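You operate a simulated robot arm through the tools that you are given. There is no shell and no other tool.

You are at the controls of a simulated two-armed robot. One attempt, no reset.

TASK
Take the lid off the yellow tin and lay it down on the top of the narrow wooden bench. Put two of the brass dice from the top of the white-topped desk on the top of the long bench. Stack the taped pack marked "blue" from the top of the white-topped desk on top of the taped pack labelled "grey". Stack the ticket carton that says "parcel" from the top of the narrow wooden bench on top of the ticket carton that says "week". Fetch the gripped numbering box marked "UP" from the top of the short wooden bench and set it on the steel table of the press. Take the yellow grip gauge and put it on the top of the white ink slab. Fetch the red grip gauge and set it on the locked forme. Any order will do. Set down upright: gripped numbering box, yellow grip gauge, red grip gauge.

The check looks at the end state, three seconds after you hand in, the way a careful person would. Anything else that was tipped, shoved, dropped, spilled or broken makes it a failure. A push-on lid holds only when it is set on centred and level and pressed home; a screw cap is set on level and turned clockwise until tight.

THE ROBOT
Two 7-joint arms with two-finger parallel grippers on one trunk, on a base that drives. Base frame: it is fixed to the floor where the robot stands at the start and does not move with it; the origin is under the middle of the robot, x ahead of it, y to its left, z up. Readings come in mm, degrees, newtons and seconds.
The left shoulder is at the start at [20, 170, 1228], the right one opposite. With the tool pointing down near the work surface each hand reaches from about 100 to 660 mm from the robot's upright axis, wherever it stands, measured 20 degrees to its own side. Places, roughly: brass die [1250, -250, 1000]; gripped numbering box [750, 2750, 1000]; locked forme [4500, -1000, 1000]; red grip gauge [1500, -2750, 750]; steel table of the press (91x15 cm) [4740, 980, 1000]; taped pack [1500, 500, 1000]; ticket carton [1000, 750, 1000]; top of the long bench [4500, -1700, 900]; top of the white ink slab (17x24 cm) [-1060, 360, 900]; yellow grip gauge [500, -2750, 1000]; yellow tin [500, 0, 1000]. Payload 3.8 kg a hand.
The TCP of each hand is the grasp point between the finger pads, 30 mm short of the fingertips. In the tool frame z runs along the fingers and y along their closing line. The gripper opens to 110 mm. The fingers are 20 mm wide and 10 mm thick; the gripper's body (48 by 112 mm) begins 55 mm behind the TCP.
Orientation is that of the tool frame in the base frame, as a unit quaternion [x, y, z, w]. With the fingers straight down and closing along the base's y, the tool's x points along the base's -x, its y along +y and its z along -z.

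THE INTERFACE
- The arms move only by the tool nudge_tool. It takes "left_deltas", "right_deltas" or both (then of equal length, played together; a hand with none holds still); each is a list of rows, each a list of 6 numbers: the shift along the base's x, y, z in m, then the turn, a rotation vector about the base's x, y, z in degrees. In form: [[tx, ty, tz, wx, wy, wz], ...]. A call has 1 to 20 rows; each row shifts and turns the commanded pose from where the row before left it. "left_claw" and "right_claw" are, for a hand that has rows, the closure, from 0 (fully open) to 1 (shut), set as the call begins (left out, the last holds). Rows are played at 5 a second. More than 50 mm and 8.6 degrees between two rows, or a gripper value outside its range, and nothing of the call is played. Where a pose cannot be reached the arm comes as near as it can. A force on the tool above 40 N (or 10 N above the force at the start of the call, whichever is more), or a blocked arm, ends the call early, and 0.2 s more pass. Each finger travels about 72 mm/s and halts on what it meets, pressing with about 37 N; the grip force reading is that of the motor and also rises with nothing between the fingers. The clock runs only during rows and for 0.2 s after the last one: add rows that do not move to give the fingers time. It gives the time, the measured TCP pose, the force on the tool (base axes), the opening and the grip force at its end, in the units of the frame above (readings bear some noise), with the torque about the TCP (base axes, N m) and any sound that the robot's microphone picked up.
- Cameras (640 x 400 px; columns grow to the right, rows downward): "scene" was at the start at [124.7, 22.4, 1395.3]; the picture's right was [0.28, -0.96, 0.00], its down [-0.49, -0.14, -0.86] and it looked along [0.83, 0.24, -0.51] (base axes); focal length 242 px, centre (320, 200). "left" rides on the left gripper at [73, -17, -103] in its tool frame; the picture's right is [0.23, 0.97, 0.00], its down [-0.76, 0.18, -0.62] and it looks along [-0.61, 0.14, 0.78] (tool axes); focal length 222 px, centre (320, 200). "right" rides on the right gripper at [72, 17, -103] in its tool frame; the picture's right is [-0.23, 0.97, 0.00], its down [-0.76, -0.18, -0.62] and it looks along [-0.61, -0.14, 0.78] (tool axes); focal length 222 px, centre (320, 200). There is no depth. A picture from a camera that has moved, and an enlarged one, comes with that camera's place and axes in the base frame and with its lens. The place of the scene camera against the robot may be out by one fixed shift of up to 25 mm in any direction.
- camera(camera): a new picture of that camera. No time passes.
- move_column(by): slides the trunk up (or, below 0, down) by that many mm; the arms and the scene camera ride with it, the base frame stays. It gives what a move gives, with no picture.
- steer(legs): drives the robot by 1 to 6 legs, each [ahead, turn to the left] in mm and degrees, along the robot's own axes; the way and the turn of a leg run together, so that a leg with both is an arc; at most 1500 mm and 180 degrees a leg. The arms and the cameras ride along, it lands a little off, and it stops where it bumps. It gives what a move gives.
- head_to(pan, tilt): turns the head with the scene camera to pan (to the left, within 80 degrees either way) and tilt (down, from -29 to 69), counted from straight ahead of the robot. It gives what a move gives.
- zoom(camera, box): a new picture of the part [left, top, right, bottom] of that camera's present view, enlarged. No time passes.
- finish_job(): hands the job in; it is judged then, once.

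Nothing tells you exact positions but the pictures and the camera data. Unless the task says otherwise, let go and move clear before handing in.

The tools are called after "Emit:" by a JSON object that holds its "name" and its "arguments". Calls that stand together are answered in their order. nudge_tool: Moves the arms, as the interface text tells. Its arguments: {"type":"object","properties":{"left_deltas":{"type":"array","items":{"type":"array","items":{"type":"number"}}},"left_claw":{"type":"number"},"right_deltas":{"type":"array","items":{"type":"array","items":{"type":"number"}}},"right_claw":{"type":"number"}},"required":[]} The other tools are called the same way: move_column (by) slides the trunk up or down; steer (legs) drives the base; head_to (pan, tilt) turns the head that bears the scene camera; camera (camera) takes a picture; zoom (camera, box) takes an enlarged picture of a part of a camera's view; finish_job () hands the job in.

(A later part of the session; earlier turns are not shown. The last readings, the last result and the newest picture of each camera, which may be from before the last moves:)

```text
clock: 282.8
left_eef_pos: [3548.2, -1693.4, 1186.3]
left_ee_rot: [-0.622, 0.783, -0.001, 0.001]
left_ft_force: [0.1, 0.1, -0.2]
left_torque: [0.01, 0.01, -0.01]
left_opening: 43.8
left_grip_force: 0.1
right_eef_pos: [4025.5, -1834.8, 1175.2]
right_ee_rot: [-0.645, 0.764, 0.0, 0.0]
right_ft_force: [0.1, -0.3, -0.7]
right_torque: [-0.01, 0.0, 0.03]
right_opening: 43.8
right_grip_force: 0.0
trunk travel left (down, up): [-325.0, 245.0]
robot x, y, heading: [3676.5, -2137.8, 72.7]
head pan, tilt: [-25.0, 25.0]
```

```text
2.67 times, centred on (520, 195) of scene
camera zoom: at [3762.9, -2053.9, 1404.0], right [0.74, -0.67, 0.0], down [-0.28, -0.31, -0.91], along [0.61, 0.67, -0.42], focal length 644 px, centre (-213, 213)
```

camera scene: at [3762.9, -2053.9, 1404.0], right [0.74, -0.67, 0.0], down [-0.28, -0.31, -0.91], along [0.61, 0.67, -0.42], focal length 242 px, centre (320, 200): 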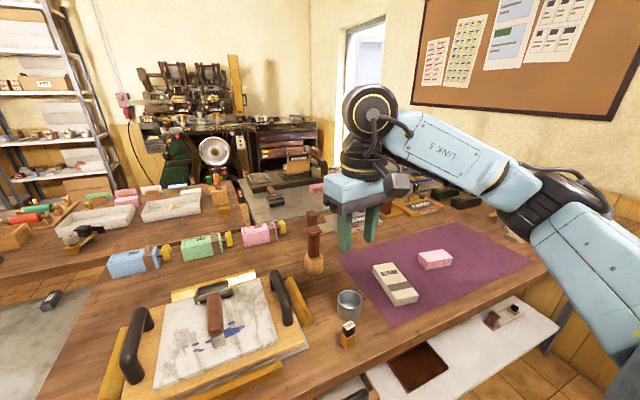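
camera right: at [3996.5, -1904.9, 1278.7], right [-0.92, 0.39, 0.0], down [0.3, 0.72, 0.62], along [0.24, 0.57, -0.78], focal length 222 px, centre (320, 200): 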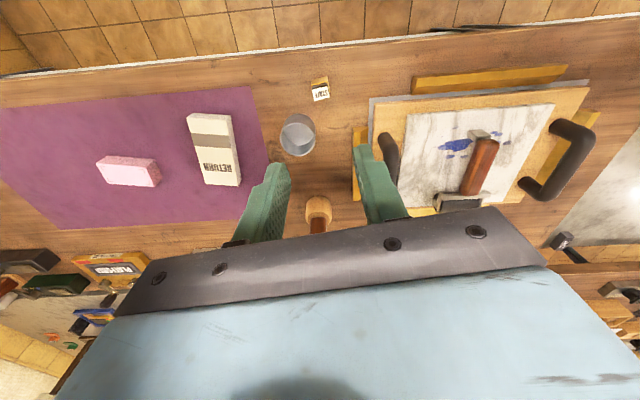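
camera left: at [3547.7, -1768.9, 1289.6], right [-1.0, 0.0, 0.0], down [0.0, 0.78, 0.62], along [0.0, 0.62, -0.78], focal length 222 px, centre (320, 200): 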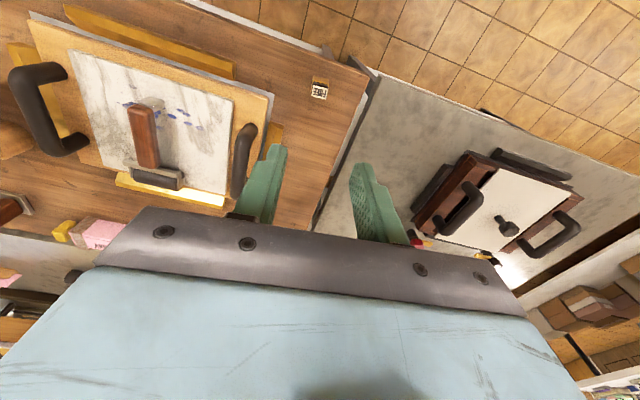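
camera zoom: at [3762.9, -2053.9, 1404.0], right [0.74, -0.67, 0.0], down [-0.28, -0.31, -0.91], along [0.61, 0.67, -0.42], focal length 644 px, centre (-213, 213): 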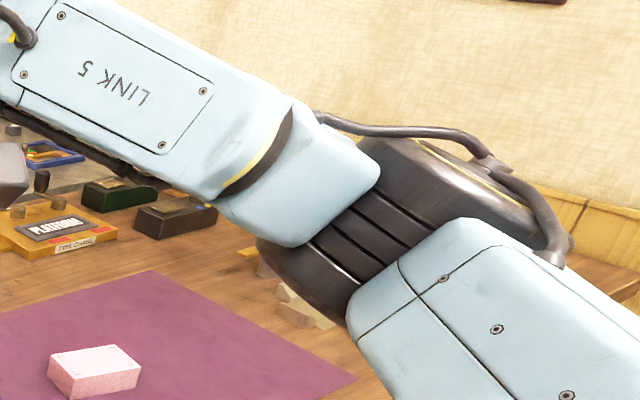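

Now fetch the gauges from the wall benches. Back away and drive west along the corridor.

Emit:
{"name": "steer", "arguments": {"legs": [[-350, 0], [0, 90], [1000, 0], [800, 0], [0, 90]]}}

Emit:
{"name": "head_to", "arguments": {"pan": 0, "tilt": 25}}

Emit:
{"name": "camera", "arguments": {"camera": "scene"}}

Emit:
{"name": "head_to", "arguments": {"pan": -50, "tilt": 25}}

Emit:
{"name": "camera", "arguments": {"camera": "scene"}}

Emit:
{"name": "head_to", "arguments": {"pan": 40, "tilt": 25}}

Emit:
{"name": "camera", "arguments": {"camera": "scene"}}

```text
clock: 301.4
left_eef_pos: [1995.7, -2404.8, 1185.9]
left_ee_rot: [0.777, 0.63, 0.0, -0.001]
left_ft_force: [-0.6, 0.1, 0.1]
left_torque: [-0.01, 0.02, 0.01]
left_opening: 44.1
left_grip_force: 0.0
right_eef_pos: [1514.6, -2270.6, 1175.5]
right_ee_rot: [0.757, 0.653, 0.0, 0.0]
right_ft_force: [0.2, 0.9, -0.6]
right_torque: [-0.02, 0.0, -0.01]
right_opening: 44.0
right_grip_force: 0.0
trunk travel left (down, up): [-325.0, 245.0]
robot x, y, heading: [1858.5, -1961.5, -106.1]
head pan, tilt: [-25.0, 25.0]
```

```text
clock: 302.2
left_eef_pos: [1995.0, -2405.3, 1185.0]
left_ee_rot: [0.776, 0.63, 0.0, -0.001]
left_ft_force: [-0.1, 0.0, -0.6]
left_torque: [-0.01, 0.01, -0.03]
left_opening: 44.1
left_grip_force: 0.1
right_eef_pos: [1514.3, -2271.4, 1175.8]
right_ee_rot: [0.758, 0.653, 0.0, 0.0]
right_ft_force: [0.2, -0.2, 1.2]
right_torque: [-0.03, 0.0, 0.03]
right_opening: 43.9
right_grip_force: 0.1
trunk travel left (down, up): [-325.0, 245.0]
robot x, y, heading: [1855.6, -1964.2, -106.1]
head pan, tilt: [0.0, 25.0]
```

```text
taken
camera scene: at [1842.5, -2074.1, 1404.0], right [-0.96, 0.28, 0.0], down [0.12, 0.41, -0.91], along [-0.25, -0.87, -0.42], focal length 242 px, centre (320, 200)
```

scene: 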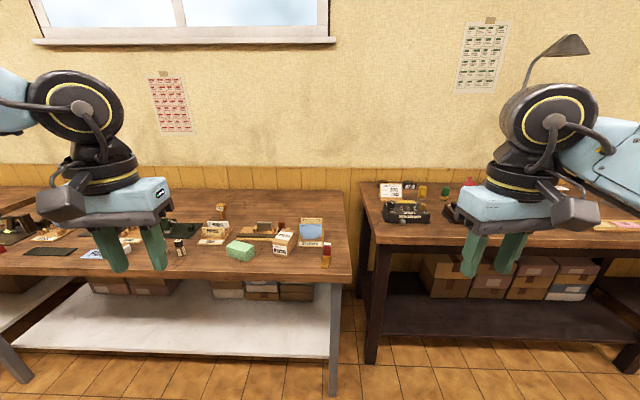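

```text
clock: 303.4
left_eef_pos: [1995.1, -2404.9, 1185.1]
left_ee_rot: [0.777, 0.63, -0.001, 0.0]
left_ft_force: [-1.6, 0.3, -0.1]
left_torque: [0.0, -0.01, -0.07]
left_opening: 44.2
left_grip_force: 0.0
right_eef_pos: [1515.0, -2271.3, 1174.5]
right_ee_rot: [0.757, 0.653, -0.001, 0.0]
right_ft_force: [-0.6, -0.1, -0.1]
right_torque: [0.01, 0.02, -0.01]
right_opening: 43.8
right_grip_force: 0.0
trunk travel left (down, up): [-325.0, 245.0]
robot x, y, heading: [1856.2, -1960.6, -106.2]
head pan, tilt: [-50.0, 25.0]
```

```text
taken
camera scene: at [1783.9, -2023.0, 1404.0], right [-0.41, 0.91, 0.0], down [0.39, 0.17, -0.91], along [-0.83, -0.37, -0.42], focal length 242 px, centre (320, 200)
```

scene: 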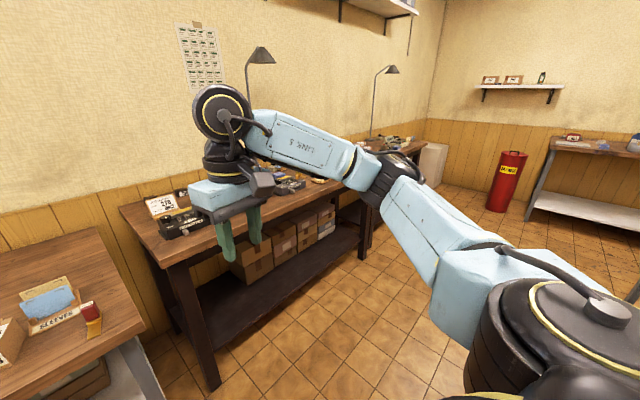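

```text
clock: 305.1
left_eef_pos: [1996.0, -2405.4, 1185.3]
left_ee_rot: [0.777, 0.63, 0.0, 0.0]
left_ft_force: [-0.6, 0.6, 0.1]
left_torque: [0.01, -0.06, 0.0]
left_opening: 44.0
left_grip_force: 0.0
right_eef_pos: [1515.5, -2271.2, 1175.7]
right_ee_rot: [0.757, 0.653, -0.001, 0.001]
right_ft_force: [-0.5, 0.5, -0.2]
right_torque: [-0.05, 0.01, 0.01]
right_opening: 43.9
right_grip_force: 0.0
trunk travel left (down, up): [-325.0, 245.0]
robot x, y, heading: [1856.6, -1964.4, -106.4]
head pan, tilt: [40.0, 25.0]
```

```text
taken
camera scene: at [1905.4, -2069.8, 1404.0], right [-0.91, -0.41, 0.0], down [-0.17, 0.39, -0.91], along [0.37, -0.83, -0.42], focal length 242 px, centre (320, 200)
```

scene: 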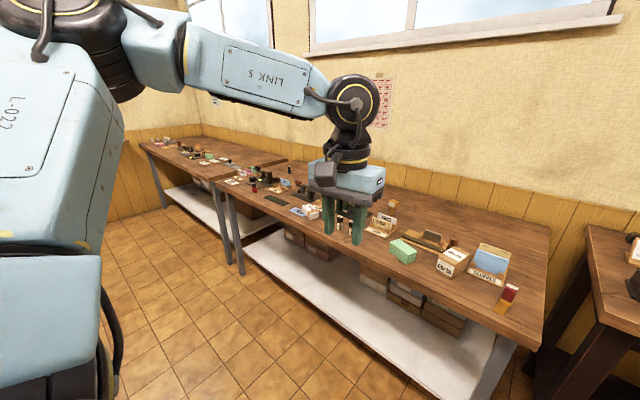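

Emit:
{"name": "head_to", "arguments": {"pan": 0, "tilt": 25}}

Emit:
{"name": "zoom", "arguments": {"camera": "scene", "box": [200, 190, 350, 290]}}

Emit:
{"name": "zoom", "arguments": {"camera": "scene", "box": [350, 170, 640, 290]}}

```text
clock: 306.1
left_eef_pos: [1995.7, -2404.9, 1185.6]
left_ee_rot: [0.777, 0.629, -0.001, 0.0]
left_ft_force: [0.2, -0.1, 1.2]
left_torque: [0.02, 0.01, 0.0]
left_opening: 43.8
left_grip_force: 0.0
right_eef_pos: [1515.4, -2271.1, 1174.5]
right_ee_rot: [0.758, 0.653, 0.0, 0.001]
right_ft_force: [0.8, 0.4, -0.3]
right_torque: [-0.01, 0.0, 0.01]
right_opening: 44.0
right_grip_force: 0.1
trunk travel left (down, up): [-325.0, 245.0]
robot x, y, heading: [1858.2, -1963.5, -106.0]
head pan, tilt: [0.0, 25.0]
```

```text
4.00 times, centred on (275, 240) of scene
camera zoom: at [1842.6, -2074.1, 1404.0], right [-0.96, 0.28, 0.0], down [0.12, 0.41, -0.91], along [-0.25, -0.87, -0.42], focal length 966 px, centre (500, 40)
```

zoom: 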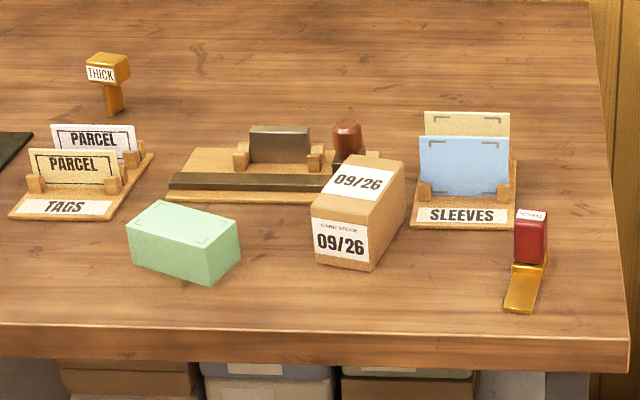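

```text
2.21 times, centred on (495, 230) of scene
camera zoom: at [1842.6, -2074.1, 1404.0], right [-0.96, 0.28, 0.0], down [0.12, 0.41, -0.91], along [-0.25, -0.87, -0.42], focal length 533 px, centre (-66, 134)
```

zoom: 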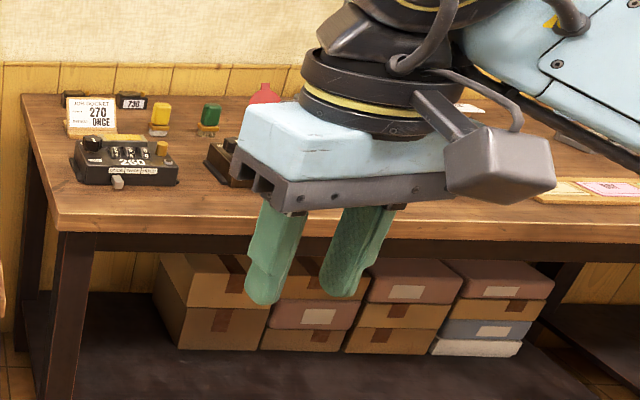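

The red grip gauge (red block on a brass foot) is at the near corner of this bench. Move in so the right hand can reach it.

Emit:
{"name": "steer", "arguments": {"legs": [[0, 25], [350, 0], [0, -25]]}}

Emit:
{"name": "head_to", "arguments": {"pan": -20, "tilt": 45}}

Emit:
{"name": "camera", "arguments": {"camera": "scene"}}

Emit:
{"name": "camera", "arguments": {"camera": "right"}}

```text
clock: 311.0
left_eef_pos: [2046.6, -2753.3, 1185.3]
left_ee_rot: [0.777, 0.629, 0.0, -0.001]
left_ft_force: [-0.3, 0.2, 0.2]
left_torque: [0.01, 0.0, 0.02]
left_opening: 43.9
left_grip_force: 0.1
right_eef_pos: [1567.6, -2618.5, 1174.4]
right_ee_rot: [0.758, 0.652, -0.001, 0.0]
right_ft_force: [-0.5, -0.4, 0.1]
right_torque: [0.03, -0.02, 0.0]
right_opening: 43.7
right_grip_force: 0.2
trunk travel left (down, up): [-325.0, 245.0]
robot x, y, heading: [1911.1, -2308.6, -106.6]
head pan, tilt: [0.0, 25.0]
```

```text
clock: 311.8
left_eef_pos: [2047.3, -2752.4, 1185.7]
left_ee_rot: [0.778, 0.629, 0.0, -0.001]
left_ft_force: [-0.3, 1.0, -0.1]
left_torque: [-0.01, 0.02, 0.0]
left_opening: 43.8
left_grip_force: 0.0
right_eef_pos: [1567.0, -2617.9, 1175.9]
right_ee_rot: [0.759, 0.652, -0.001, 0.001]
right_ft_force: [1.3, -0.1, -0.1]
right_torque: [-0.01, 0.01, -0.02]
right_opening: 43.8
right_grip_force: 0.0
trunk travel left (down, up): [-325.0, 245.0]
robot x, y, heading: [1909.7, -2308.9, -106.4]
head pan, tilt: [-20.0, 45.0]
```

```text
taken
camera scene: at [1873.3, -2398.8, 1373.5], right [-0.81, 0.59, 0.0], down [0.42, 0.57, -0.71], along [-0.42, -0.57, -0.71], focal length 242 px, centre (320, 200)
```

scene: 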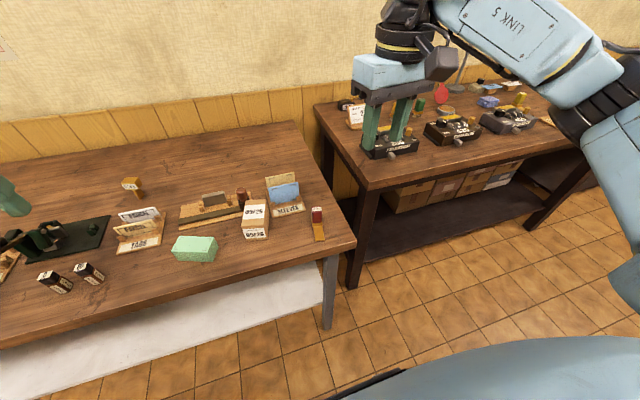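

```text
taken
camera right: at [1594.5, -2547.8, 1278.1], right [0.93, -0.37, 0.0], down [-0.29, -0.72, 0.62], along [-0.23, -0.58, -0.78], focal length 222 px, centre (320, 200)
```

right: 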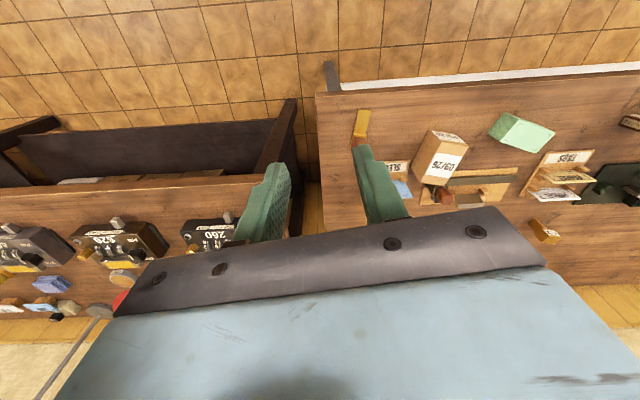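

Emit:
{"name": "nudge_tool", "arguments": {"right_deltas": [[0.03, 0.03, 0, 0, 0, 0], [0.03, 0.035, -0.01, 0, 0, 0], [0.01, 0, -0.02, 0, 0, 0], [0, 0, 0, 0, 0, 0]]}}

Emit:
{"name": "camera", "arguments": {"camera": "right"}}

Emit:
{"name": "zoom", "arguments": {"camera": "right", "box": [240, 80, 400, 220]}}

Emit:
{"name": "zoom", "arguments": {"camera": "scene", "box": [230, 160, 360, 270]}}

```text
clock: 312.8
left_eef_pos: [2046.2, -2753.5, 1186.0]
left_ee_rot: [0.777, 0.629, -0.001, -0.001]
left_ft_force: [0.9, -0.1, 0.1]
left_torque: [0.05, -0.01, 0.01]
left_opening: 43.9
left_grip_force: 0.1
right_eef_pos: [1637.4, -2552.8, 1144.6]
right_ee_rot: [0.759, 0.651, 0.0, 0.001]
right_ft_force: [-0.6, -0.3, -0.3]
right_torque: [0.0, -0.01, 0.01]
right_opening: 43.9
right_grip_force: 0.1
trunk travel left (down, up): [-325.0, 245.0]
robot x, y, heading: [1913.2, -2309.3, -106.6]
head pan, tilt: [-20.0, 45.0]
```

```text
taken
camera right: at [1665.0, -2482.6, 1247.9], right [0.93, -0.37, 0.0], down [-0.29, -0.72, 0.62], along [-0.23, -0.58, -0.78], focal length 222 px, centre (320, 200)
```

right: 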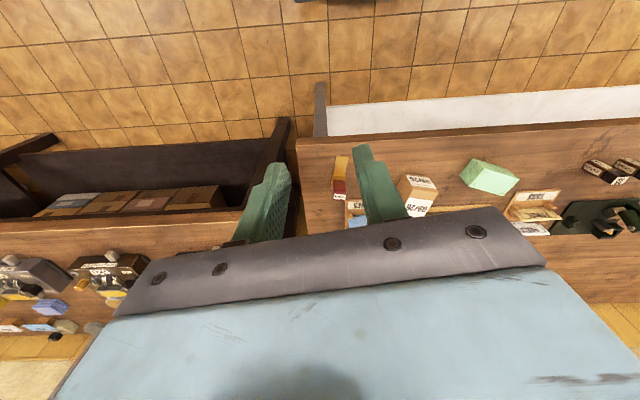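

```text
2.86 times, centred on (320, 150) of right
camera zoom: at [1665.0, -2482.6, 1247.9], right [0.93, -0.37, 0.0], down [-0.29, -0.72, 0.62], along [-0.23, -0.58, -0.78], focal length 635 px, centre (320, 343)
```

zoom: 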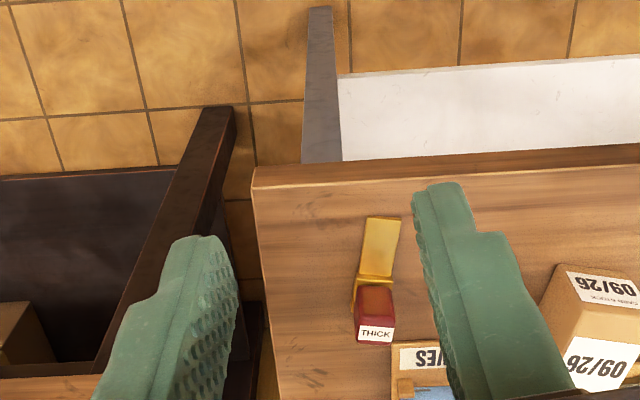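

```text
3.64 times, centred on (295, 215) of scene
camera zoom: at [1873.2, -2398.5, 1373.5], right [-0.81, 0.59, 0.0], down [0.42, 0.57, -0.71], along [-0.42, -0.57, -0.71], focal length 878 px, centre (411, 146)
```

zoom: 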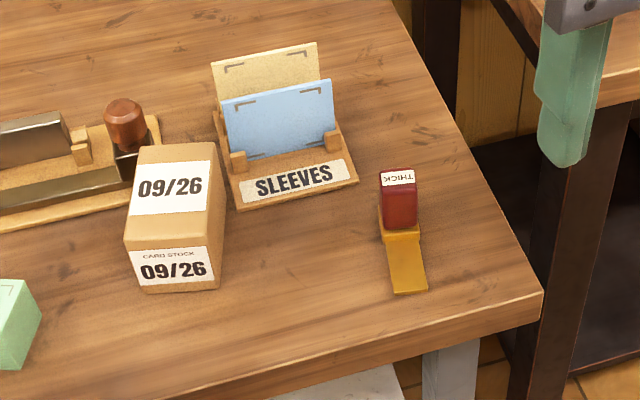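

Come closer for precise measurement; this bench is lower (~z 815).

Emit:
{"name": "nudge_tool", "arguments": {"right_deltas": [[0, -0.03, -0.03, 0, 0, 0], [0, -0.03, -0.03, 0, 0, 0], [-0.005, -0.03, -0.03, 0, 0, 0], [0, -0.02, -0.03, 0, 0, 0], [0, 0, -0.02, 0, 0, 0], [0, 0, 0, 0, 0, 0]], "right_claw": 0.4}}

Emit:
{"name": "camera", "arguments": {"camera": "right"}}

Emit:
{"name": "zoom", "arguments": {"camera": "right", "box": [220, 40, 420, 220]}}

```text
clock: 314.2
left_eef_pos: [2046.9, -2754.0, 1185.4]
left_ee_rot: [0.778, 0.628, -0.001, 0.0]
left_ft_force: [-0.2, -0.2, 0.0]
left_torque: [-0.04, -0.01, 0.01]
left_opening: 44.0
left_grip_force: 0.1
right_eef_pos: [1632.2, -2662.9, 1004.9]
right_ee_rot: [0.759, 0.651, -0.001, 0.001]
right_ft_force: [0.1, 0.2, 0.3]
right_torque: [0.0, -0.01, 0.04]
right_opening: 66.3
right_grip_force: 0.1
trunk travel left (down, up): [-325.0, 245.0]
robot x, y, heading: [1909.9, -2310.0, -106.4]
head pan, tilt: [-20.0, 45.0]
```

```text
taken
camera right: at [1660.1, -2592.7, 1107.7], right [0.93, -0.37, 0.0], down [-0.29, -0.73, 0.62], along [-0.23, -0.58, -0.78], focal length 222 px, centre (320, 200)
```

right: 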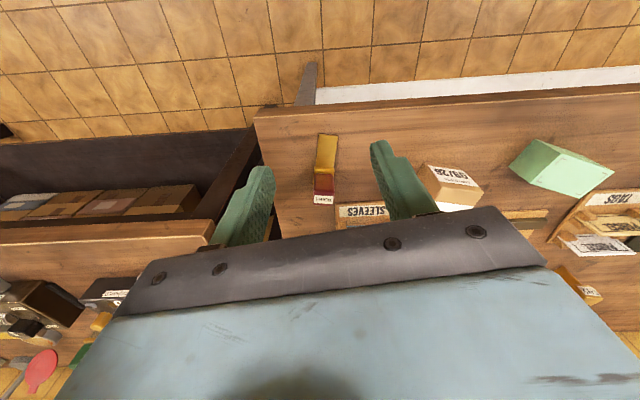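

```text
2.22 times, centred on (320, 130) of right
camera zoom: at [1660.1, -2592.7, 1107.7], right [0.93, -0.37, 0.0], down [-0.29, -0.73, 0.62], along [-0.23, -0.58, -0.78], focal length 494 px, centre (320, 356)
```

zoom: 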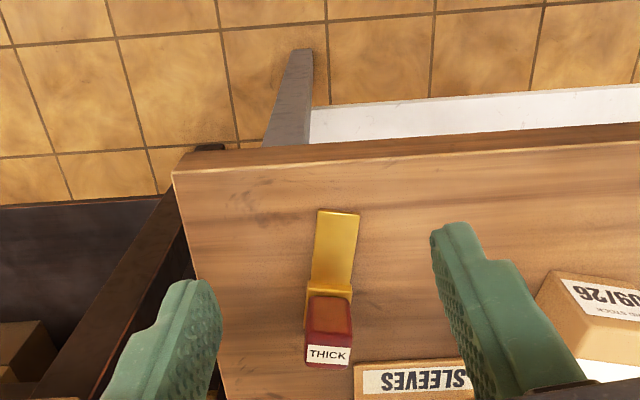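

Gauge measured: axis about −116°, red block top centre near (1596,-2767,875). Rotate the hand −17° and move above it.

Emit:
{"name": "nudge_tool", "arguments": {"right_deltas": [[-0.01, -0.03, 0, 0, 0, -5.7], [-0.01, -0.03, 0, 0, 0, -5.7], [-0.01, -0.03, -0.02, 0, 0, -5.6], [-0.005, -0.013, -0.025, 0, 0, 0], [0, 0, 0, 0, 0, 0]]}}

Emit:
{"name": "zoom", "arguments": {"camera": "right", "box": [220, 60, 420, 240]}}

Emit:
{"name": "zoom", "arguments": {"camera": "scene", "box": [230, 130, 380, 270]}}

```text
clock: 315.4
left_eef_pos: [2047.5, -2753.6, 1186.9]
left_ee_rot: [0.778, 0.629, -0.001, -0.001]
left_ft_force: [-0.4, -1.0, -0.9]
left_torque: [0.0, 0.01, 0.01]
left_opening: 44.1
left_grip_force: 0.0
right_eef_pos: [1595.6, -2765.9, 959.6]
right_ee_rot: [0.847, 0.532, -0.001, 0.0]
right_ft_force: [0.8, 0.4, 0.5]
right_torque: [-0.04, 0.01, 0.05]
right_opening: 66.0
right_grip_force: 0.1
trunk travel left (down, up): [-325.0, 245.0]
robot x, y, heading: [1911.2, -2310.4, -106.4]
head pan, tilt: [-20.0, 45.0]
```

```text
2.22 times, centred on (320, 150) of right
camera zoom: at [1644.1, -2706.9, 1062.6], right [0.78, -0.63, 0.0], down [-0.49, -0.61, 0.62], along [-0.39, -0.49, -0.78], focal length 494 px, centre (320, 311)
```

zoom: 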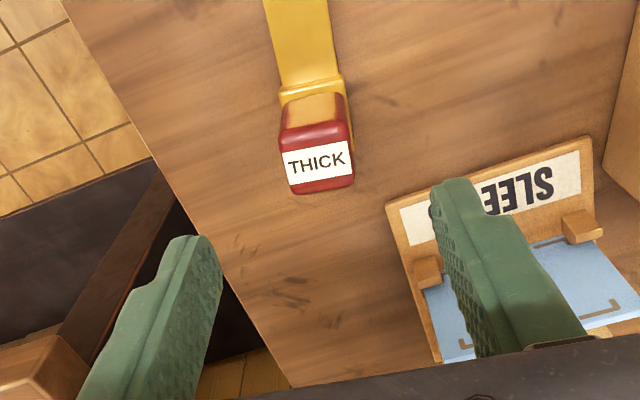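

```text
2.86 times, centred on (305, 200) of scene
camera zoom: at [1873.2, -2398.7, 1373.5], right [-0.81, 0.59, 0.0], down [0.42, 0.57, -0.71], along [-0.42, -0.57, -0.71], focal length 690 px, centre (363, 200)
```

zoom: 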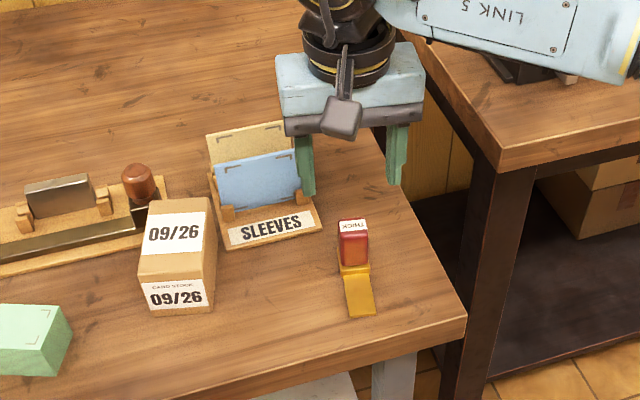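

The red block's top centre refines to (1597.5,-2763,880). Descend.

Emit:
{"name": "nudge_tool", "arguments": {"right_deltas": [[0.002, 0.003, -0.02, 0, 0, -1.8], [0, 0, -0.025, 0, 0, 0], [0, 0, -0.025, 0, 0, 0], [0, 0, -0.015, 0, 0, 0], [0, 0, 0, 0, 0, 0]]}}

Emit:
{"name": "zoom", "arguments": {"camera": "right", "box": [220, 60, 420, 240]}}

Emit:
{"name": "zoom", "arguments": {"camera": "scene", "box": [230, 130, 380, 270]}}

```text
clock: 316.6
left_eef_pos: [2048.0, -2753.1, 1185.4]
left_ee_rot: [0.777, 0.629, -0.001, -0.001]
left_ft_force: [1.0, 0.4, -0.6]
left_torque: [-0.03, 0.01, -0.01]
left_opening: 44.2
left_grip_force: 0.1
right_eef_pos: [1598.8, -2762.7, 874.6]
right_ee_rot: [0.854, 0.52, -0.001, 0.0]
right_ft_force: [0.2, 0.1, -0.1]
right_torque: [-0.04, 0.0, 0.0]
right_opening: 65.9
right_grip_force: 0.1
trunk travel left (down, up): [-325.0, 245.0]
robot x, y, heading: [1908.5, -2311.1, -106.2]
head pan, tilt: [-20.0, 45.0]
```

```text
2.22 times, centred on (320, 150) of right
camera zoom: at [1647.4, -2705.4, 977.5], right [0.76, -0.65, 0.0], down [-0.51, -0.59, 0.62], along [-0.41, -0.47, -0.78], focal length 494 px, centre (320, 311)
```

zoom: 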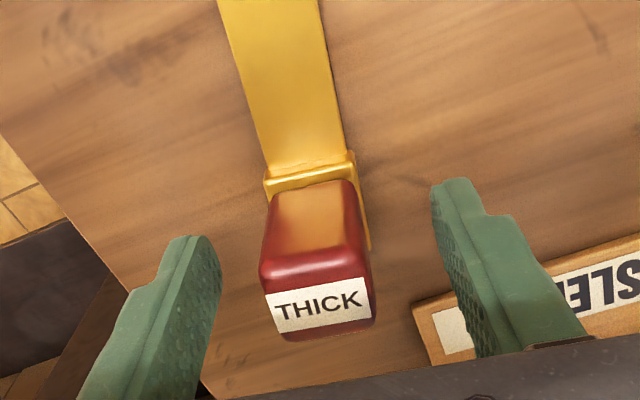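

```text
2.86 times, centred on (305, 200) of scene
camera zoom: at [1873.2, -2398.8, 1373.5], right [-0.81, 0.59, 0.0], down [0.42, 0.57, -0.71], along [-0.42, -0.57, -0.71], focal length 690 px, centre (363, 200)
```

zoom: 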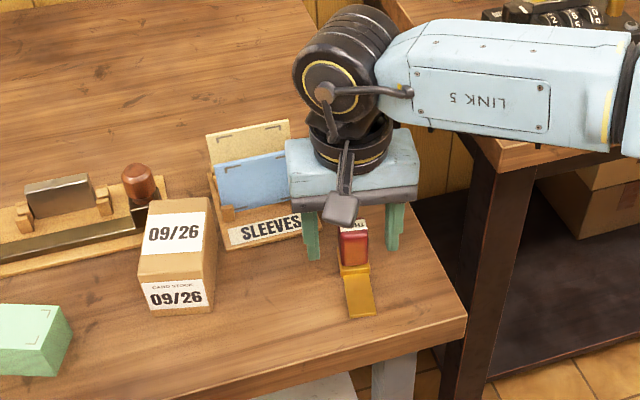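

Aligned. Lower 12 mm more, then grip and lift.

Emit:
{"name": "nudge_tool", "arguments": {"right_deltas": [[0, 0, -0.006, 0, 0, 0], [0, 0, -0.006, 0, 0, 0], [0, 0, 0, 0, 0, 0]]}}

Emit:
{"name": "nudge_tool", "arguments": {"right_deltas": [[0, 0, 0, 0, 0, 0], [0, 0, 0, 0, 0, 0], [0, 0, 0, 0, 0, 0], [0, 0, 0, 0, 0, 0]], "right_claw": 1.0}}

Emit:
{"name": "nudge_tool", "arguments": {"right_deltas": [[0, 0, 0.004, 0, 0, 0], [0, 0, 0.008, 0, 0, 0], [0, 0, 0.01, 0, 0, 0], [0, 0, 0, 0, 0, 0]]}}

Emit:
{"name": "zoom", "arguments": {"camera": "right", "box": [220, 60, 420, 240]}}

Emit:
{"name": "zoom", "arguments": {"camera": "scene", "box": [230, 130, 380, 270]}}

```text
clock: 317.4
left_eef_pos: [2046.7, -2753.1, 1187.0]
left_ee_rot: [0.777, 0.629, 0.0, 0.0]
left_ft_force: [0.4, 0.3, -0.1]
left_torque: [0.01, 0.01, 0.02]
left_opening: 43.9
left_grip_force: 0.0
right_eef_pos: [1598.8, -2762.8, 862.6]
right_ee_rot: [0.855, 0.519, 0.0, 0.0]
right_ft_force: [0.0, -0.6, -0.7]
right_torque: [0.02, 0.0, 0.03]
right_opening: 65.6
right_grip_force: 0.0
trunk travel left (down, up): [-325.0, 245.0]
robot x, y, heading: [1913.0, -2310.1, -106.4]
head pan, tilt: [-20.0, 45.0]
```

```text
clock: 318.4
left_eef_pos: [2047.1, -2752.3, 1185.6]
left_ee_rot: [0.777, 0.629, -0.001, -0.001]
left_ft_force: [0.1, -0.1, -0.3]
left_torque: [-0.01, -0.01, -0.01]
left_opening: 43.7
left_grip_force: 0.0
right_eef_pos: [1599.2, -2762.5, 862.6]
right_ee_rot: [0.855, 0.518, -0.001, 0.0]
right_ft_force: [1.1, -0.2, 1.3]
right_torque: [0.02, 0.03, 0.01]
right_opening: 27.1
right_grip_force: 37.2
trunk travel left (down, up): [-325.0, 245.0]
robot x, y, heading: [1910.9, -2311.2, -106.2]
head pan, tilt: [-20.0, 45.0]
```

```text
clock: 319.4
left_eef_pos: [2046.6, -2752.2, 1186.8]
left_ee_rot: [0.778, 0.629, 0.0, 0.0]
left_ft_force: [0.1, 0.2, -0.3]
left_torque: [-0.02, 0.01, 0.01]
left_opening: 44.0
left_grip_force: 0.2
right_eef_pos: [1598.6, -2763.2, 885.3]
right_ee_rot: [0.855, 0.518, 0.0, 0.0]
right_ft_force: [0.5, -0.5, -1.0]
right_torque: [0.01, 0.01, -0.01]
right_opening: 27.4
right_grip_force: 37.3
trunk travel left (down, up): [-325.0, 245.0]
robot x, y, heading: [1914.5, -2313.1, -106.3]
head pan, tilt: [-20.0, 45.0]
```

```text
2.22 times, centred on (320, 150) of right
camera zoom: at [1646.9, -2705.6, 988.3], right [0.76, -0.65, 0.0], down [-0.51, -0.59, 0.62], along [-0.41, -0.47, -0.78], focal length 494 px, centre (320, 311)
```

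zoom: 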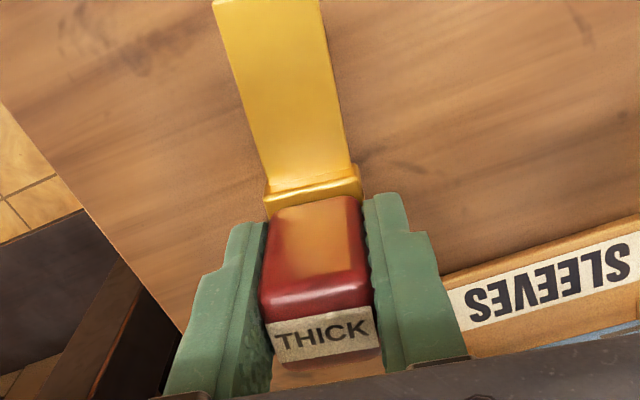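

```text
2.86 times, centred on (305, 200) of scene
camera zoom: at [1873.1, -2398.9, 1373.4], right [-0.81, 0.59, 0.0], down [0.42, 0.57, -0.71], along [-0.42, -0.57, -0.71], focal length 690 px, centre (363, 200)
```

zoom: 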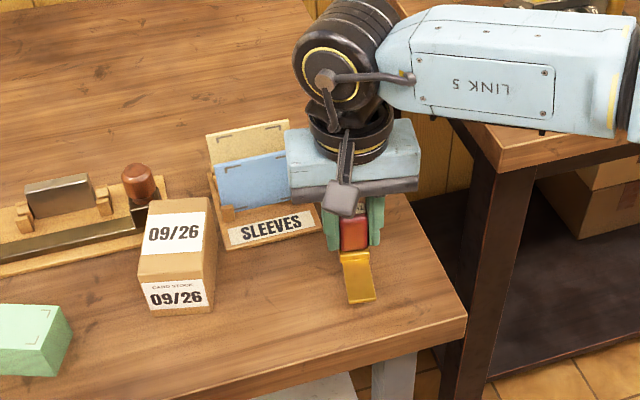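

Red gauge held level. Lift it and look for the yellow gauge along the next bench.

Emit:
{"name": "nudge_tool", "arguments": {"right_deltas": [[0, 0, 0.04, 0, 0, 0], [0, 0, 0.04, 0, 0, 0], [0, 0, 0.04, 0, 0, 0], [0, 0, 0.04, 0, 0, 0], [0.01, 0.02, 0.04, 0, 0, 0], [0.01, 0.03, 0.035, 0, 0, 0], [0.01, 0.03, 0.03, 0, 0, 0], [0.01, 0.03, 0, 0, 0, 0], [0, 0, 0, 0, 0, 0]]}}

Emit:
{"name": "steer", "arguments": {"legs": [[-350, 0], [0, -45]]}}

Emit:
{"name": "head_to", "arguments": {"pan": 10, "tilt": 25}}

Emit:
{"name": "camera", "arguments": {"camera": "scene"}}

Emit:
{"name": "zoom", "arguments": {"camera": "scene", "box": [200, 120, 500, 300]}}

```text
clock: 321.4
left_eef_pos: [2046.2, -2753.3, 1185.5]
left_ee_rot: [0.778, 0.629, 0.0, -0.001]
left_ft_force: [-0.4, 1.3, -0.2]
left_torque: [0.0, -0.01, 0.03]
left_opening: 44.1
left_grip_force: 0.0
right_eef_pos: [1639.6, -2654.2, 1150.6]
right_ee_rot: [0.855, 0.519, -0.001, 0.0]
right_ft_force: [0.0, 0.8, -0.2]
right_torque: [-0.04, -0.01, 0.01]
right_opening: 27.3
right_grip_force: 37.5
trunk travel left (down, up): [-325.0, 245.0]
robot x, y, heading: [1911.9, -2309.4, -106.3]
head pan, tilt: [-20.0, 45.0]
```

```text
clock: 325.7
left_eef_pos: [1792.6, -2385.6, 1186.7]
left_ee_rot: [0.959, 0.284, 0.0, -0.001]
left_ft_force: [0.4, 0.4, -0.3]
left_torque: [0.01, 0.02, -0.02]
left_opening: 43.9
left_grip_force: 0.1
right_eef_pos: [1571.7, -2027.2, 1150.8]
right_ee_rot: [0.988, 0.153, -0.001, 0.0]
right_ft_force: [0.4, 0.9, -1.2]
right_torque: [-0.02, 0.04, -0.01]
right_opening: 27.3
right_grip_force: 37.1
trunk travel left (down, up): [-325.0, 245.0]
robot x, y, heading: [2005.1, -1971.3, -151.6]
head pan, tilt: [-20.0, 45.0]
```

```text
clock: 326.7
left_eef_pos: [1791.5, -2386.5, 1186.3]
left_ee_rot: [0.959, 0.283, 0.0, 0.0]
left_ft_force: [-0.2, 0.1, -0.7]
left_torque: [0.01, 0.04, 0.01]
left_opening: 44.1
left_grip_force: 0.1
right_eef_pos: [1572.1, -2027.7, 1149.6]
right_ee_rot: [0.988, 0.153, 0.0, -0.001]
right_ft_force: [-0.3, -0.1, -0.7]
right_torque: [0.03, 0.02, -0.02]
right_opening: 27.2
right_grip_force: 36.6
trunk travel left (down, up): [-325.0, 245.0]
robot x, y, heading: [2007.8, -1976.7, -151.0]
head pan, tilt: [10.0, 25.0]
```

```text
taken
camera scene: at [1934.2, -2045.8, 1404.0], right [-0.63, 0.78, 0.0], down [0.33, 0.27, -0.91], along [-0.71, -0.57, -0.42], focal length 242 px, centre (320, 200)
```

scene: 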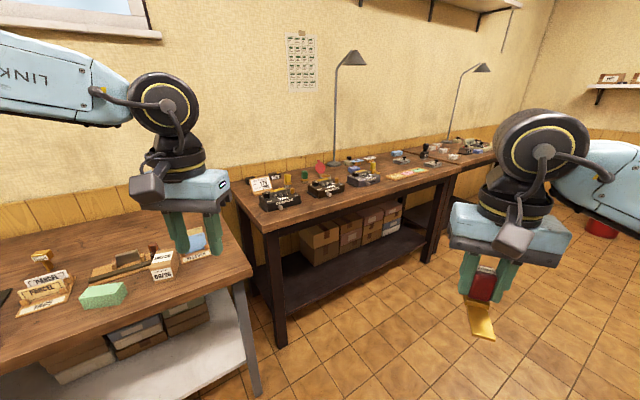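

```text
2.13 times, centred on (350, 210) of scene
camera zoom: at [1934.2, -2045.8, 1404.0], right [-0.63, 0.78, 0.0], down [0.33, 0.27, -0.91], along [-0.71, -0.57, -0.42], focal length 515 px, centre (256, 179)
```

zoom: 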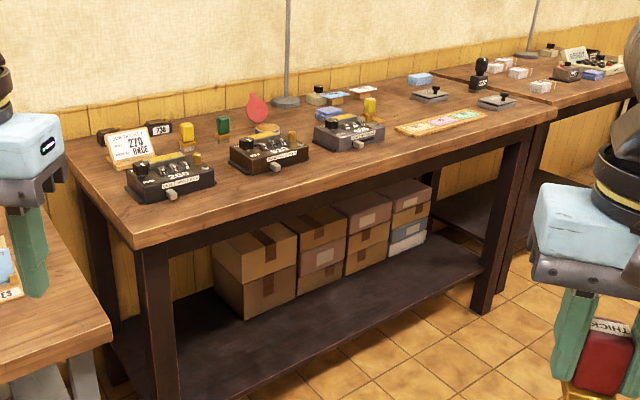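

A yellow-gripped gauge near (560,-2710) on the dark bench matches the listed place. Drive there.

Emit:
{"name": "steer", "arguments": {"legs": [[0, -46], [1350, 0], [0, 90], [300, 0]]}}

Emit:
{"name": "head_to", "arguments": {"pan": 10, "tilt": 35}}

Emit:
{"name": "camera", "arguments": {"camera": "scene"}}

Emit:
{"name": "camera", "arguments": {"camera": "left"}}

```text
clock: 341.0
left_eef_pos: [770.1, -2306.1, 1184.9]
left_ee_rot: [0.781, 0.625, 0.0, -0.001]
left_ft_force: [-0.5, 0.2, 0.4]
left_torque: [0.01, 0.02, 0.01]
left_opening: 43.9
left_grip_force: 0.1
right_eef_pos: [362.8, -2202.8, 1149.5]
right_ee_rot: [0.857, 0.515, 0.0, 0.0]
right_ft_force: [-0.5, -0.4, -1.7]
right_torque: [0.01, 0.03, 0.04]
right_opening: 27.3
right_grip_force: 36.8
trunk travel left (down, up): [-325.0, 245.0]
robot x, y, heading: [635.4, -1860.2, -107.0]
head pan, tilt: [10.0, 25.0]
```

```text
clock: 341.7
left_eef_pos: [770.5, -2305.2, 1186.4]
left_ee_rot: [0.781, 0.625, -0.001, 0.0]
left_ft_force: [0.3, 1.0, 0.2]
left_torque: [0.0, 0.03, -0.02]
left_opening: 43.8
left_grip_force: 0.1
right_eef_pos: [363.2, -2201.7, 1150.1]
right_ee_rot: [0.857, 0.515, -0.001, 0.0]
right_ft_force: [0.3, -0.5, -0.4]
right_torque: [-0.01, 0.01, 0.0]
right_opening: 27.4
right_grip_force: 36.9
trunk travel left (down, up): [-325.0, 245.0]
robot x, y, heading: [637.4, -1864.5, -106.9]
head pan, tilt: [10.0, 35.0]
```

```text
taken
camera scene: at [637.6, -1971.4, 1388.4], right [-0.99, 0.12, 0.0], down [0.07, 0.57, -0.82], along [-0.1, -0.81, -0.57], focal length 242 px, centre (320, 200)
```

scene: 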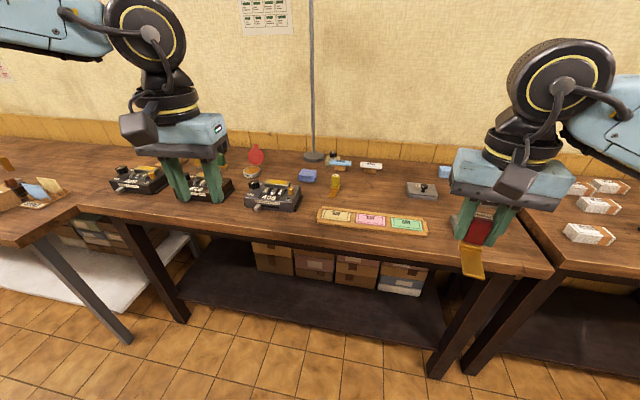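

```text
taken
camera left: at [769.3, -2231.9, 1289.1], right [1.0, 0.01, 0.0], down [0.01, -0.78, 0.62], along [0.0, -0.62, -0.78], focal length 222 px, centre (320, 200)
```

left: 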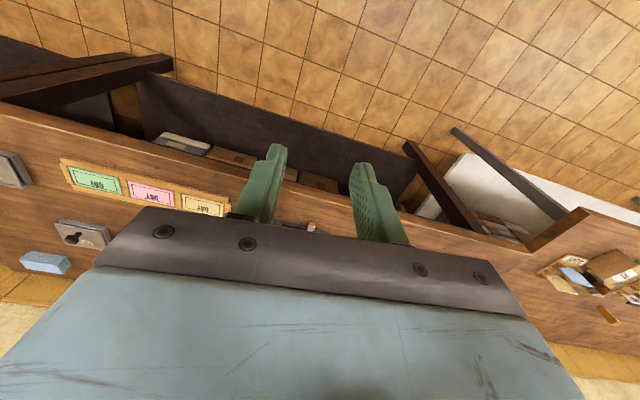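

Emit:
{"name": "zoom", "arguments": {"camera": "scene", "box": [100, 130, 360, 250]}}

Emit:
{"name": "zoom", "arguments": {"camera": "scene", "box": [290, 150, 450, 240]}}

```text
2.46 times, centred on (230, 190) of scene
camera zoom: at [637.6, -1971.4, 1388.4], right [-0.99, 0.12, 0.0], down [0.07, 0.57, -0.82], along [-0.1, -0.81, -0.57], focal length 595 px, centre (542, 225)
```

zoom: 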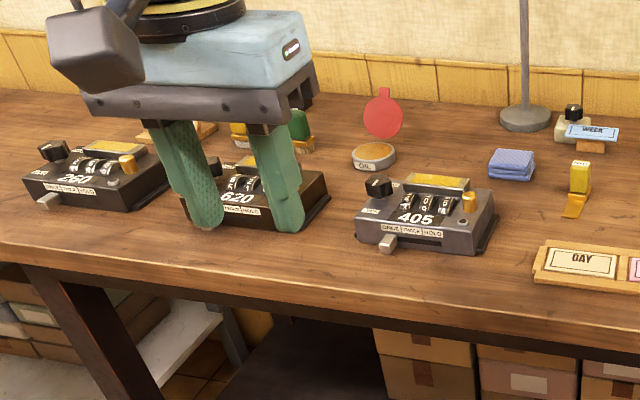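

```text
4.00 times, centred on (370, 195) of scene
camera zoom: at [637.6, -1971.4, 1388.4], right [-0.99, 0.12, 0.0], down [0.07, 0.57, -0.82], along [-0.1, -0.81, -0.57], focal length 966 px, centre (120, 220)
```

zoom: 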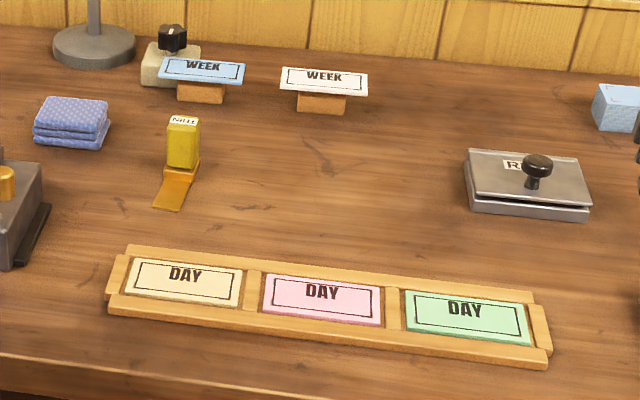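

The yellow gauge "THIN" is near (492,-2696). Approach at a slight angle so it falls into the left arm's zone.

Emit:
{"name": "steer", "arguments": {"legs": [[0, -22], [335, 0], [0, 22]]}}

Emit:
{"name": "head_to", "arguments": {"pan": 20, "tilt": 40}}

Emit:
{"name": "camera", "arguments": {"camera": "scene"}}

Emit:
{"name": "camera", "arguments": {"camera": "left"}}

```text
clock: 346.2
left_eef_pos: [566.4, -2564.5, 1186.9]
left_ee_rot: [0.779, 0.627, -0.001, 0.0]
left_ft_force: [1.1, -0.2, -0.1]
left_torque: [-0.01, 0.0, -0.01]
left_opening: 44.0
left_grip_force: 0.0
right_eef_pos: [157.6, -2464.0, 1150.4]
right_ee_rot: [0.855, 0.518, 0.0, 0.0]
right_ft_force: [0.5, -0.3, -0.2]
right_torque: [0.02, 0.04, 0.0]
right_opening: 27.1
right_grip_force: 36.9
trunk travel left (down, up): [-325.0, 245.0]
robot x, y, heading: [429.2, -2121.2, -106.4]
head pan, tilt: [10.0, 35.0]
```

```text
clock: 347.0
left_eef_pos: [564.3, -2565.1, 1186.9]
left_ee_rot: [0.778, 0.628, -0.001, 0.0]
left_ft_force: [-0.2, 1.0, -0.8]
left_torque: [-0.01, -0.03, 0.0]
left_opening: 43.9
left_grip_force: 0.1
right_eef_pos: [156.7, -2464.3, 1149.8]
right_ee_rot: [0.855, 0.519, 0.0, 0.0]
right_ft_force: [-0.6, -0.6, -0.6]
right_torque: [-0.02, -0.02, 0.0]
right_opening: 27.3
right_grip_force: 36.7
trunk travel left (down, up): [-325.0, 245.0]
robot x, y, heading: [427.7, -2121.3, -106.3]
head pan, tilt: [20.0, 40.0]
```

```text
taken
camera scene: at [444.9, -2229.1, 1380.7], right [-1.0, -0.06, 0.0], down [-0.04, 0.64, -0.77], along [0.05, -0.76, -0.64], focal length 242 px, centre (320, 200)
```

scene: 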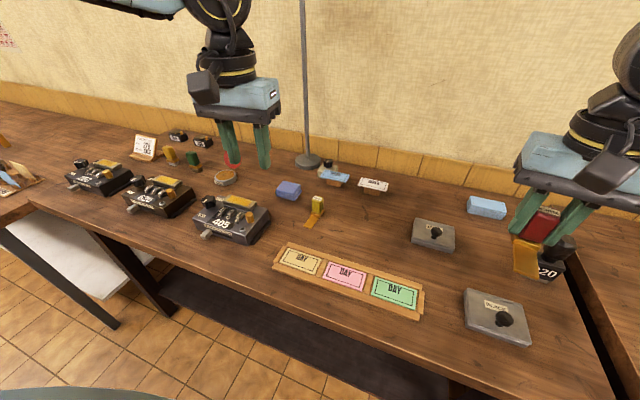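

```text
taken
camera left: at [563.6, -2491.2, 1289.0], right [1.0, 0.02, 0.0], down [0.01, -0.78, 0.62], along [0.01, -0.62, -0.78], focal length 222 px, centre (320, 200)
```

left: 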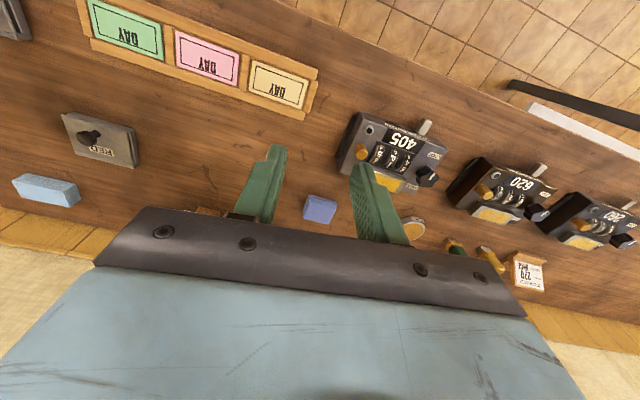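

Emit:
{"name": "nudge_tool", "arguments": {"left_deltas": [[-0.02, 0.0, -0.02, 0, 0, 0], [-0.02, 0.0, -0.03, 0, 0, 0], [-0.015, 0.0, -0.03, 0, 0, 0], [0, 0, 0, 0, 0, 0]], "left_claw": 0.4}}

Emit:
{"name": "camera", "arguments": {"camera": "left"}}

Emit:
{"name": "zoom", "arguments": {"camera": "left", "box": [220, 80, 420, 260]}}

```text
clock: 348.0
left_eef_pos: [510.1, -2563.0, 1106.1]
left_ee_rot: [0.778, 0.628, -0.001, -0.001]
left_ft_force: [-0.7, 0.5, 0.2]
left_torque: [0.02, -0.02, -0.03]
left_opening: 66.0
left_grip_force: 0.0
right_eef_pos: [157.2, -2464.8, 1150.4]
right_ee_rot: [0.856, 0.518, 0.0, 0.001]
right_ft_force: [1.0, 0.7, 0.1]
right_torque: [-0.02, -0.01, -0.04]
right_opening: 27.1
right_grip_force: 36.8
trunk travel left (down, up): [-325.0, 245.0]
robot x, y, heading: [427.1, -2122.1, -106.4]
head pan, tilt: [20.0, 40.0]
```

```text
taken
camera left: at [508.5, -2490.0, 1208.4], right [1.0, 0.02, 0.0], down [0.01, -0.78, 0.62], along [0.01, -0.62, -0.78], focal length 222 px, centre (320, 200)
```

left: 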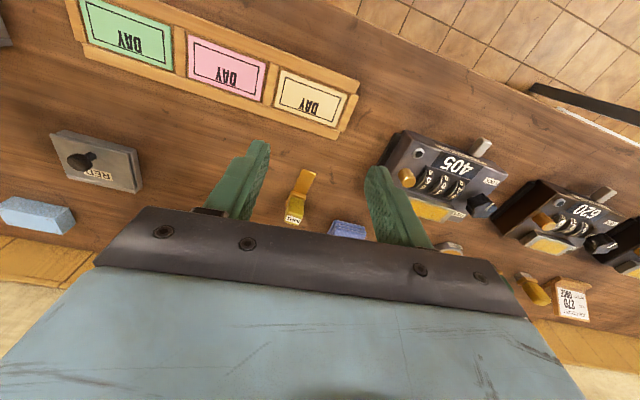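

```text
2.22 times, centred on (320, 170) of left
camera zoom: at [508.5, -2490.0, 1208.4], right [1.0, 0.02, 0.0], down [0.01, -0.78, 0.62], along [0.01, -0.62, -0.78], focal length 494 px, centre (320, 267)
```

zoom: 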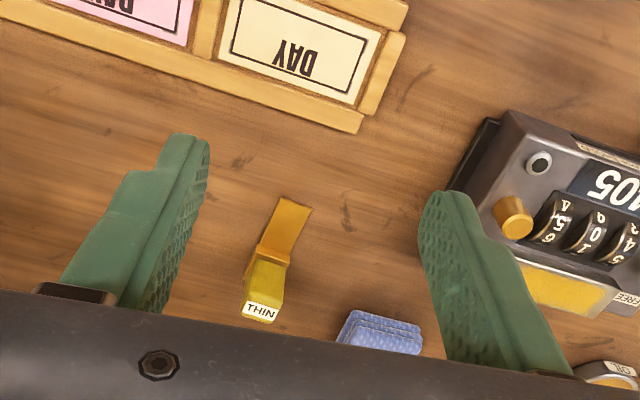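

Emit:
{"name": "nudge_tool", "arguments": {"left_deltas": [[-0.01, -0.03, -0.01, 0, 0, 0], [-0.01, -0.03, -0.02, 0, 0, 0], [-0.005, -0.03, -0.02, 0, 0, 0], [0, 0, 0, 0, 0, 0]]}}

Emit:
{"name": "camera", "arguments": {"camera": "left"}}

Emit:
{"name": "zoom", "arguments": {"camera": "left", "box": [220, 40, 420, 220]}}

```text
clock: 349.0
left_eef_pos: [483.5, -2654.0, 1055.9]
left_ee_rot: [0.778, 0.628, 0.0, -0.001]
left_ft_force: [-0.2, 0.8, -0.1]
left_torque: [-0.01, 0.01, -0.01]
left_opening: 66.2
left_grip_force: 0.1
right_eef_pos: [156.9, -2464.0, 1151.7]
right_ee_rot: [0.855, 0.518, -0.001, 0.002]
right_ft_force: [0.2, -0.2, -0.4]
right_torque: [-0.02, -0.01, 0.02]
right_opening: 27.3
right_grip_force: 36.9
trunk travel left (down, up): [-325.0, 245.0]
robot x, y, heading: [430.2, -2121.7, -106.4]
head pan, tilt: [20.0, 40.0]
```

```text
taken
camera left: at [482.9, -2580.4, 1158.4], right [1.0, 0.02, 0.0], down [0.01, -0.78, 0.62], along [0.01, -0.62, -0.78], focal length 222 px, centre (320, 200)
```

left: 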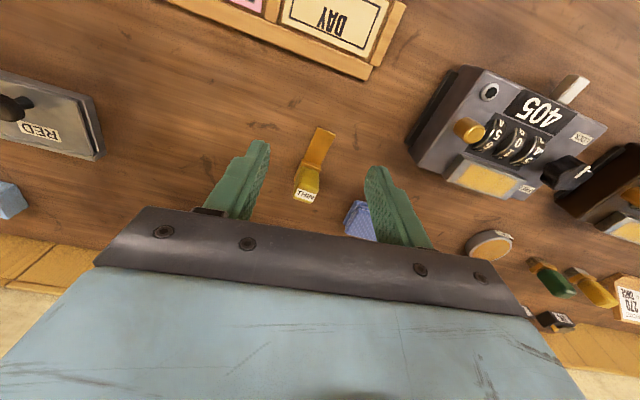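

```text
2.22 times, centred on (320, 130) of left
camera zoom: at [482.9, -2580.4, 1158.4], right [1.0, 0.02, 0.0], down [0.01, -0.78, 0.62], along [0.01, -0.62, -0.78], focal length 494 px, centre (320, 356)
```

zoom: 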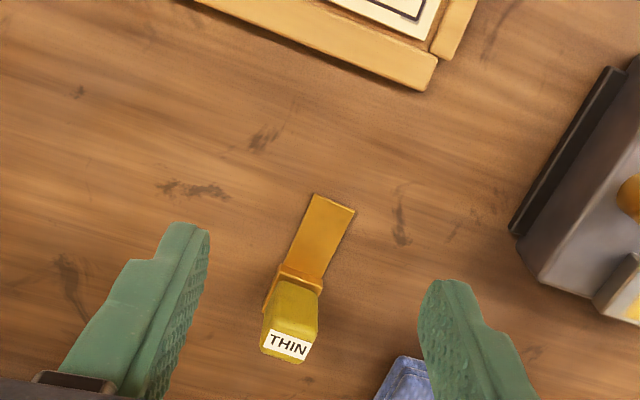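

Gauge: axis −112.5°, grip top centre ≈(466,-2756,929). It's at the edge of reach, so creep 45 mm closer.

Emit:
{"name": "steer", "arguments": {"legs": [[45, 0]]}}

Emit:
{"name": "nudge_tool", "arguments": {"left_deltas": [[0.0, -0.02, -0.01, 0, 0, -5.2], [0.0, -0.02, -0.01, 0, 0, -5.1], [-0.002, -0.015, -0.02, 0, 0, 0], [0, 0, 0, 0, 0, 0]]}}

Emit:
{"name": "camera", "arguments": {"camera": "left"}}

Emit:
{"name": "zoom", "arguments": {"camera": "left", "box": [220, 60, 420, 240]}}

```text
clock: 349.9
left_eef_pos: [471.8, -2698.8, 1055.2]
left_ee_rot: [0.779, 0.628, 0.001, -0.001]
left_ft_force: [0.8, -0.3, -0.2]
left_torque: [0.02, 0.01, 0.0]
left_opening: 65.6
left_grip_force: 0.1
right_eef_pos: [143.0, -2509.9, 1148.5]
right_ee_rot: [0.855, 0.518, 0.0, 0.0]
right_ft_force: [0.2, 0.1, -0.7]
right_torque: [0.06, -0.02, 0.0]
right_opening: 27.5
right_grip_force: 37.3
trunk travel left (down, up): [-325.0, 245.0]
robot x, y, heading: [419.0, -2164.9, -106.5]
head pan, tilt: [20.0, 40.0]
```

```text
clock: 350.9
left_eef_pos: [500.5, -2727.8, 1027.9]
left_ee_rot: [0.832, 0.555, -0.001, 0.0]
left_ft_force: [-0.6, 0.1, -0.1]
left_torque: [-0.01, -0.01, 0.02]
left_opening: 66.1
left_grip_force: 0.1
left hand out of reach, approached as far as the arm can: row 1, 2, 3
right_eef_pos: [144.3, -2507.1, 1149.7]
right_ee_rot: [0.856, 0.518, -0.001, 0.001]
right_ft_force: [-1.4, 0.0, -0.6]
right_torque: [0.0, 0.02, -0.02]
right_opening: 27.2
right_grip_force: 36.6
trunk travel left (down, up): [-325.0, 245.0]
robot x, y, heading: [413.7, -2166.6, -106.4]
head pan, tilt: [20.0, 40.0]
```

```text
taken
camera left: at [512.0, -2655.9, 1130.9], right [0.99, -0.16, 0.0], down [-0.13, -0.77, 0.62], along [-0.1, -0.62, -0.78], focal length 222 px, centre (320, 200)
```

left: 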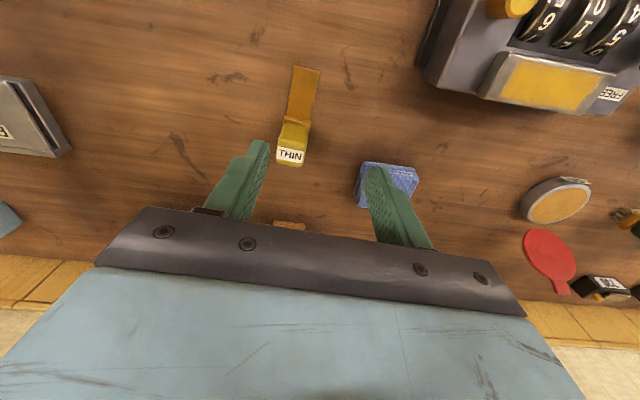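

```text
2.22 times, centred on (320, 150) of left
camera zoom: at [512.0, -2655.9, 1130.9], right [0.99, -0.16, 0.0], down [-0.13, -0.77, 0.62], along [-0.1, -0.62, -0.78], focal length 494 px, centre (320, 311)
```

zoom: 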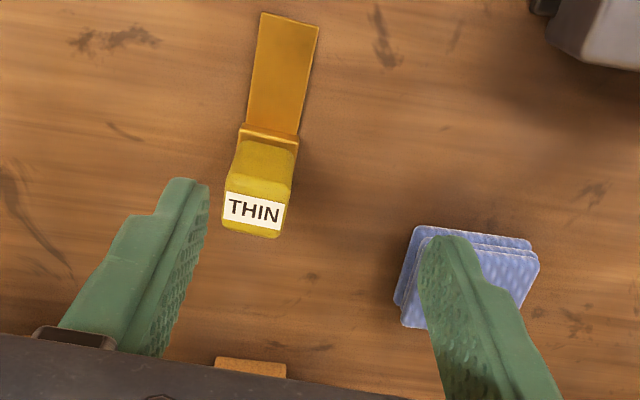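

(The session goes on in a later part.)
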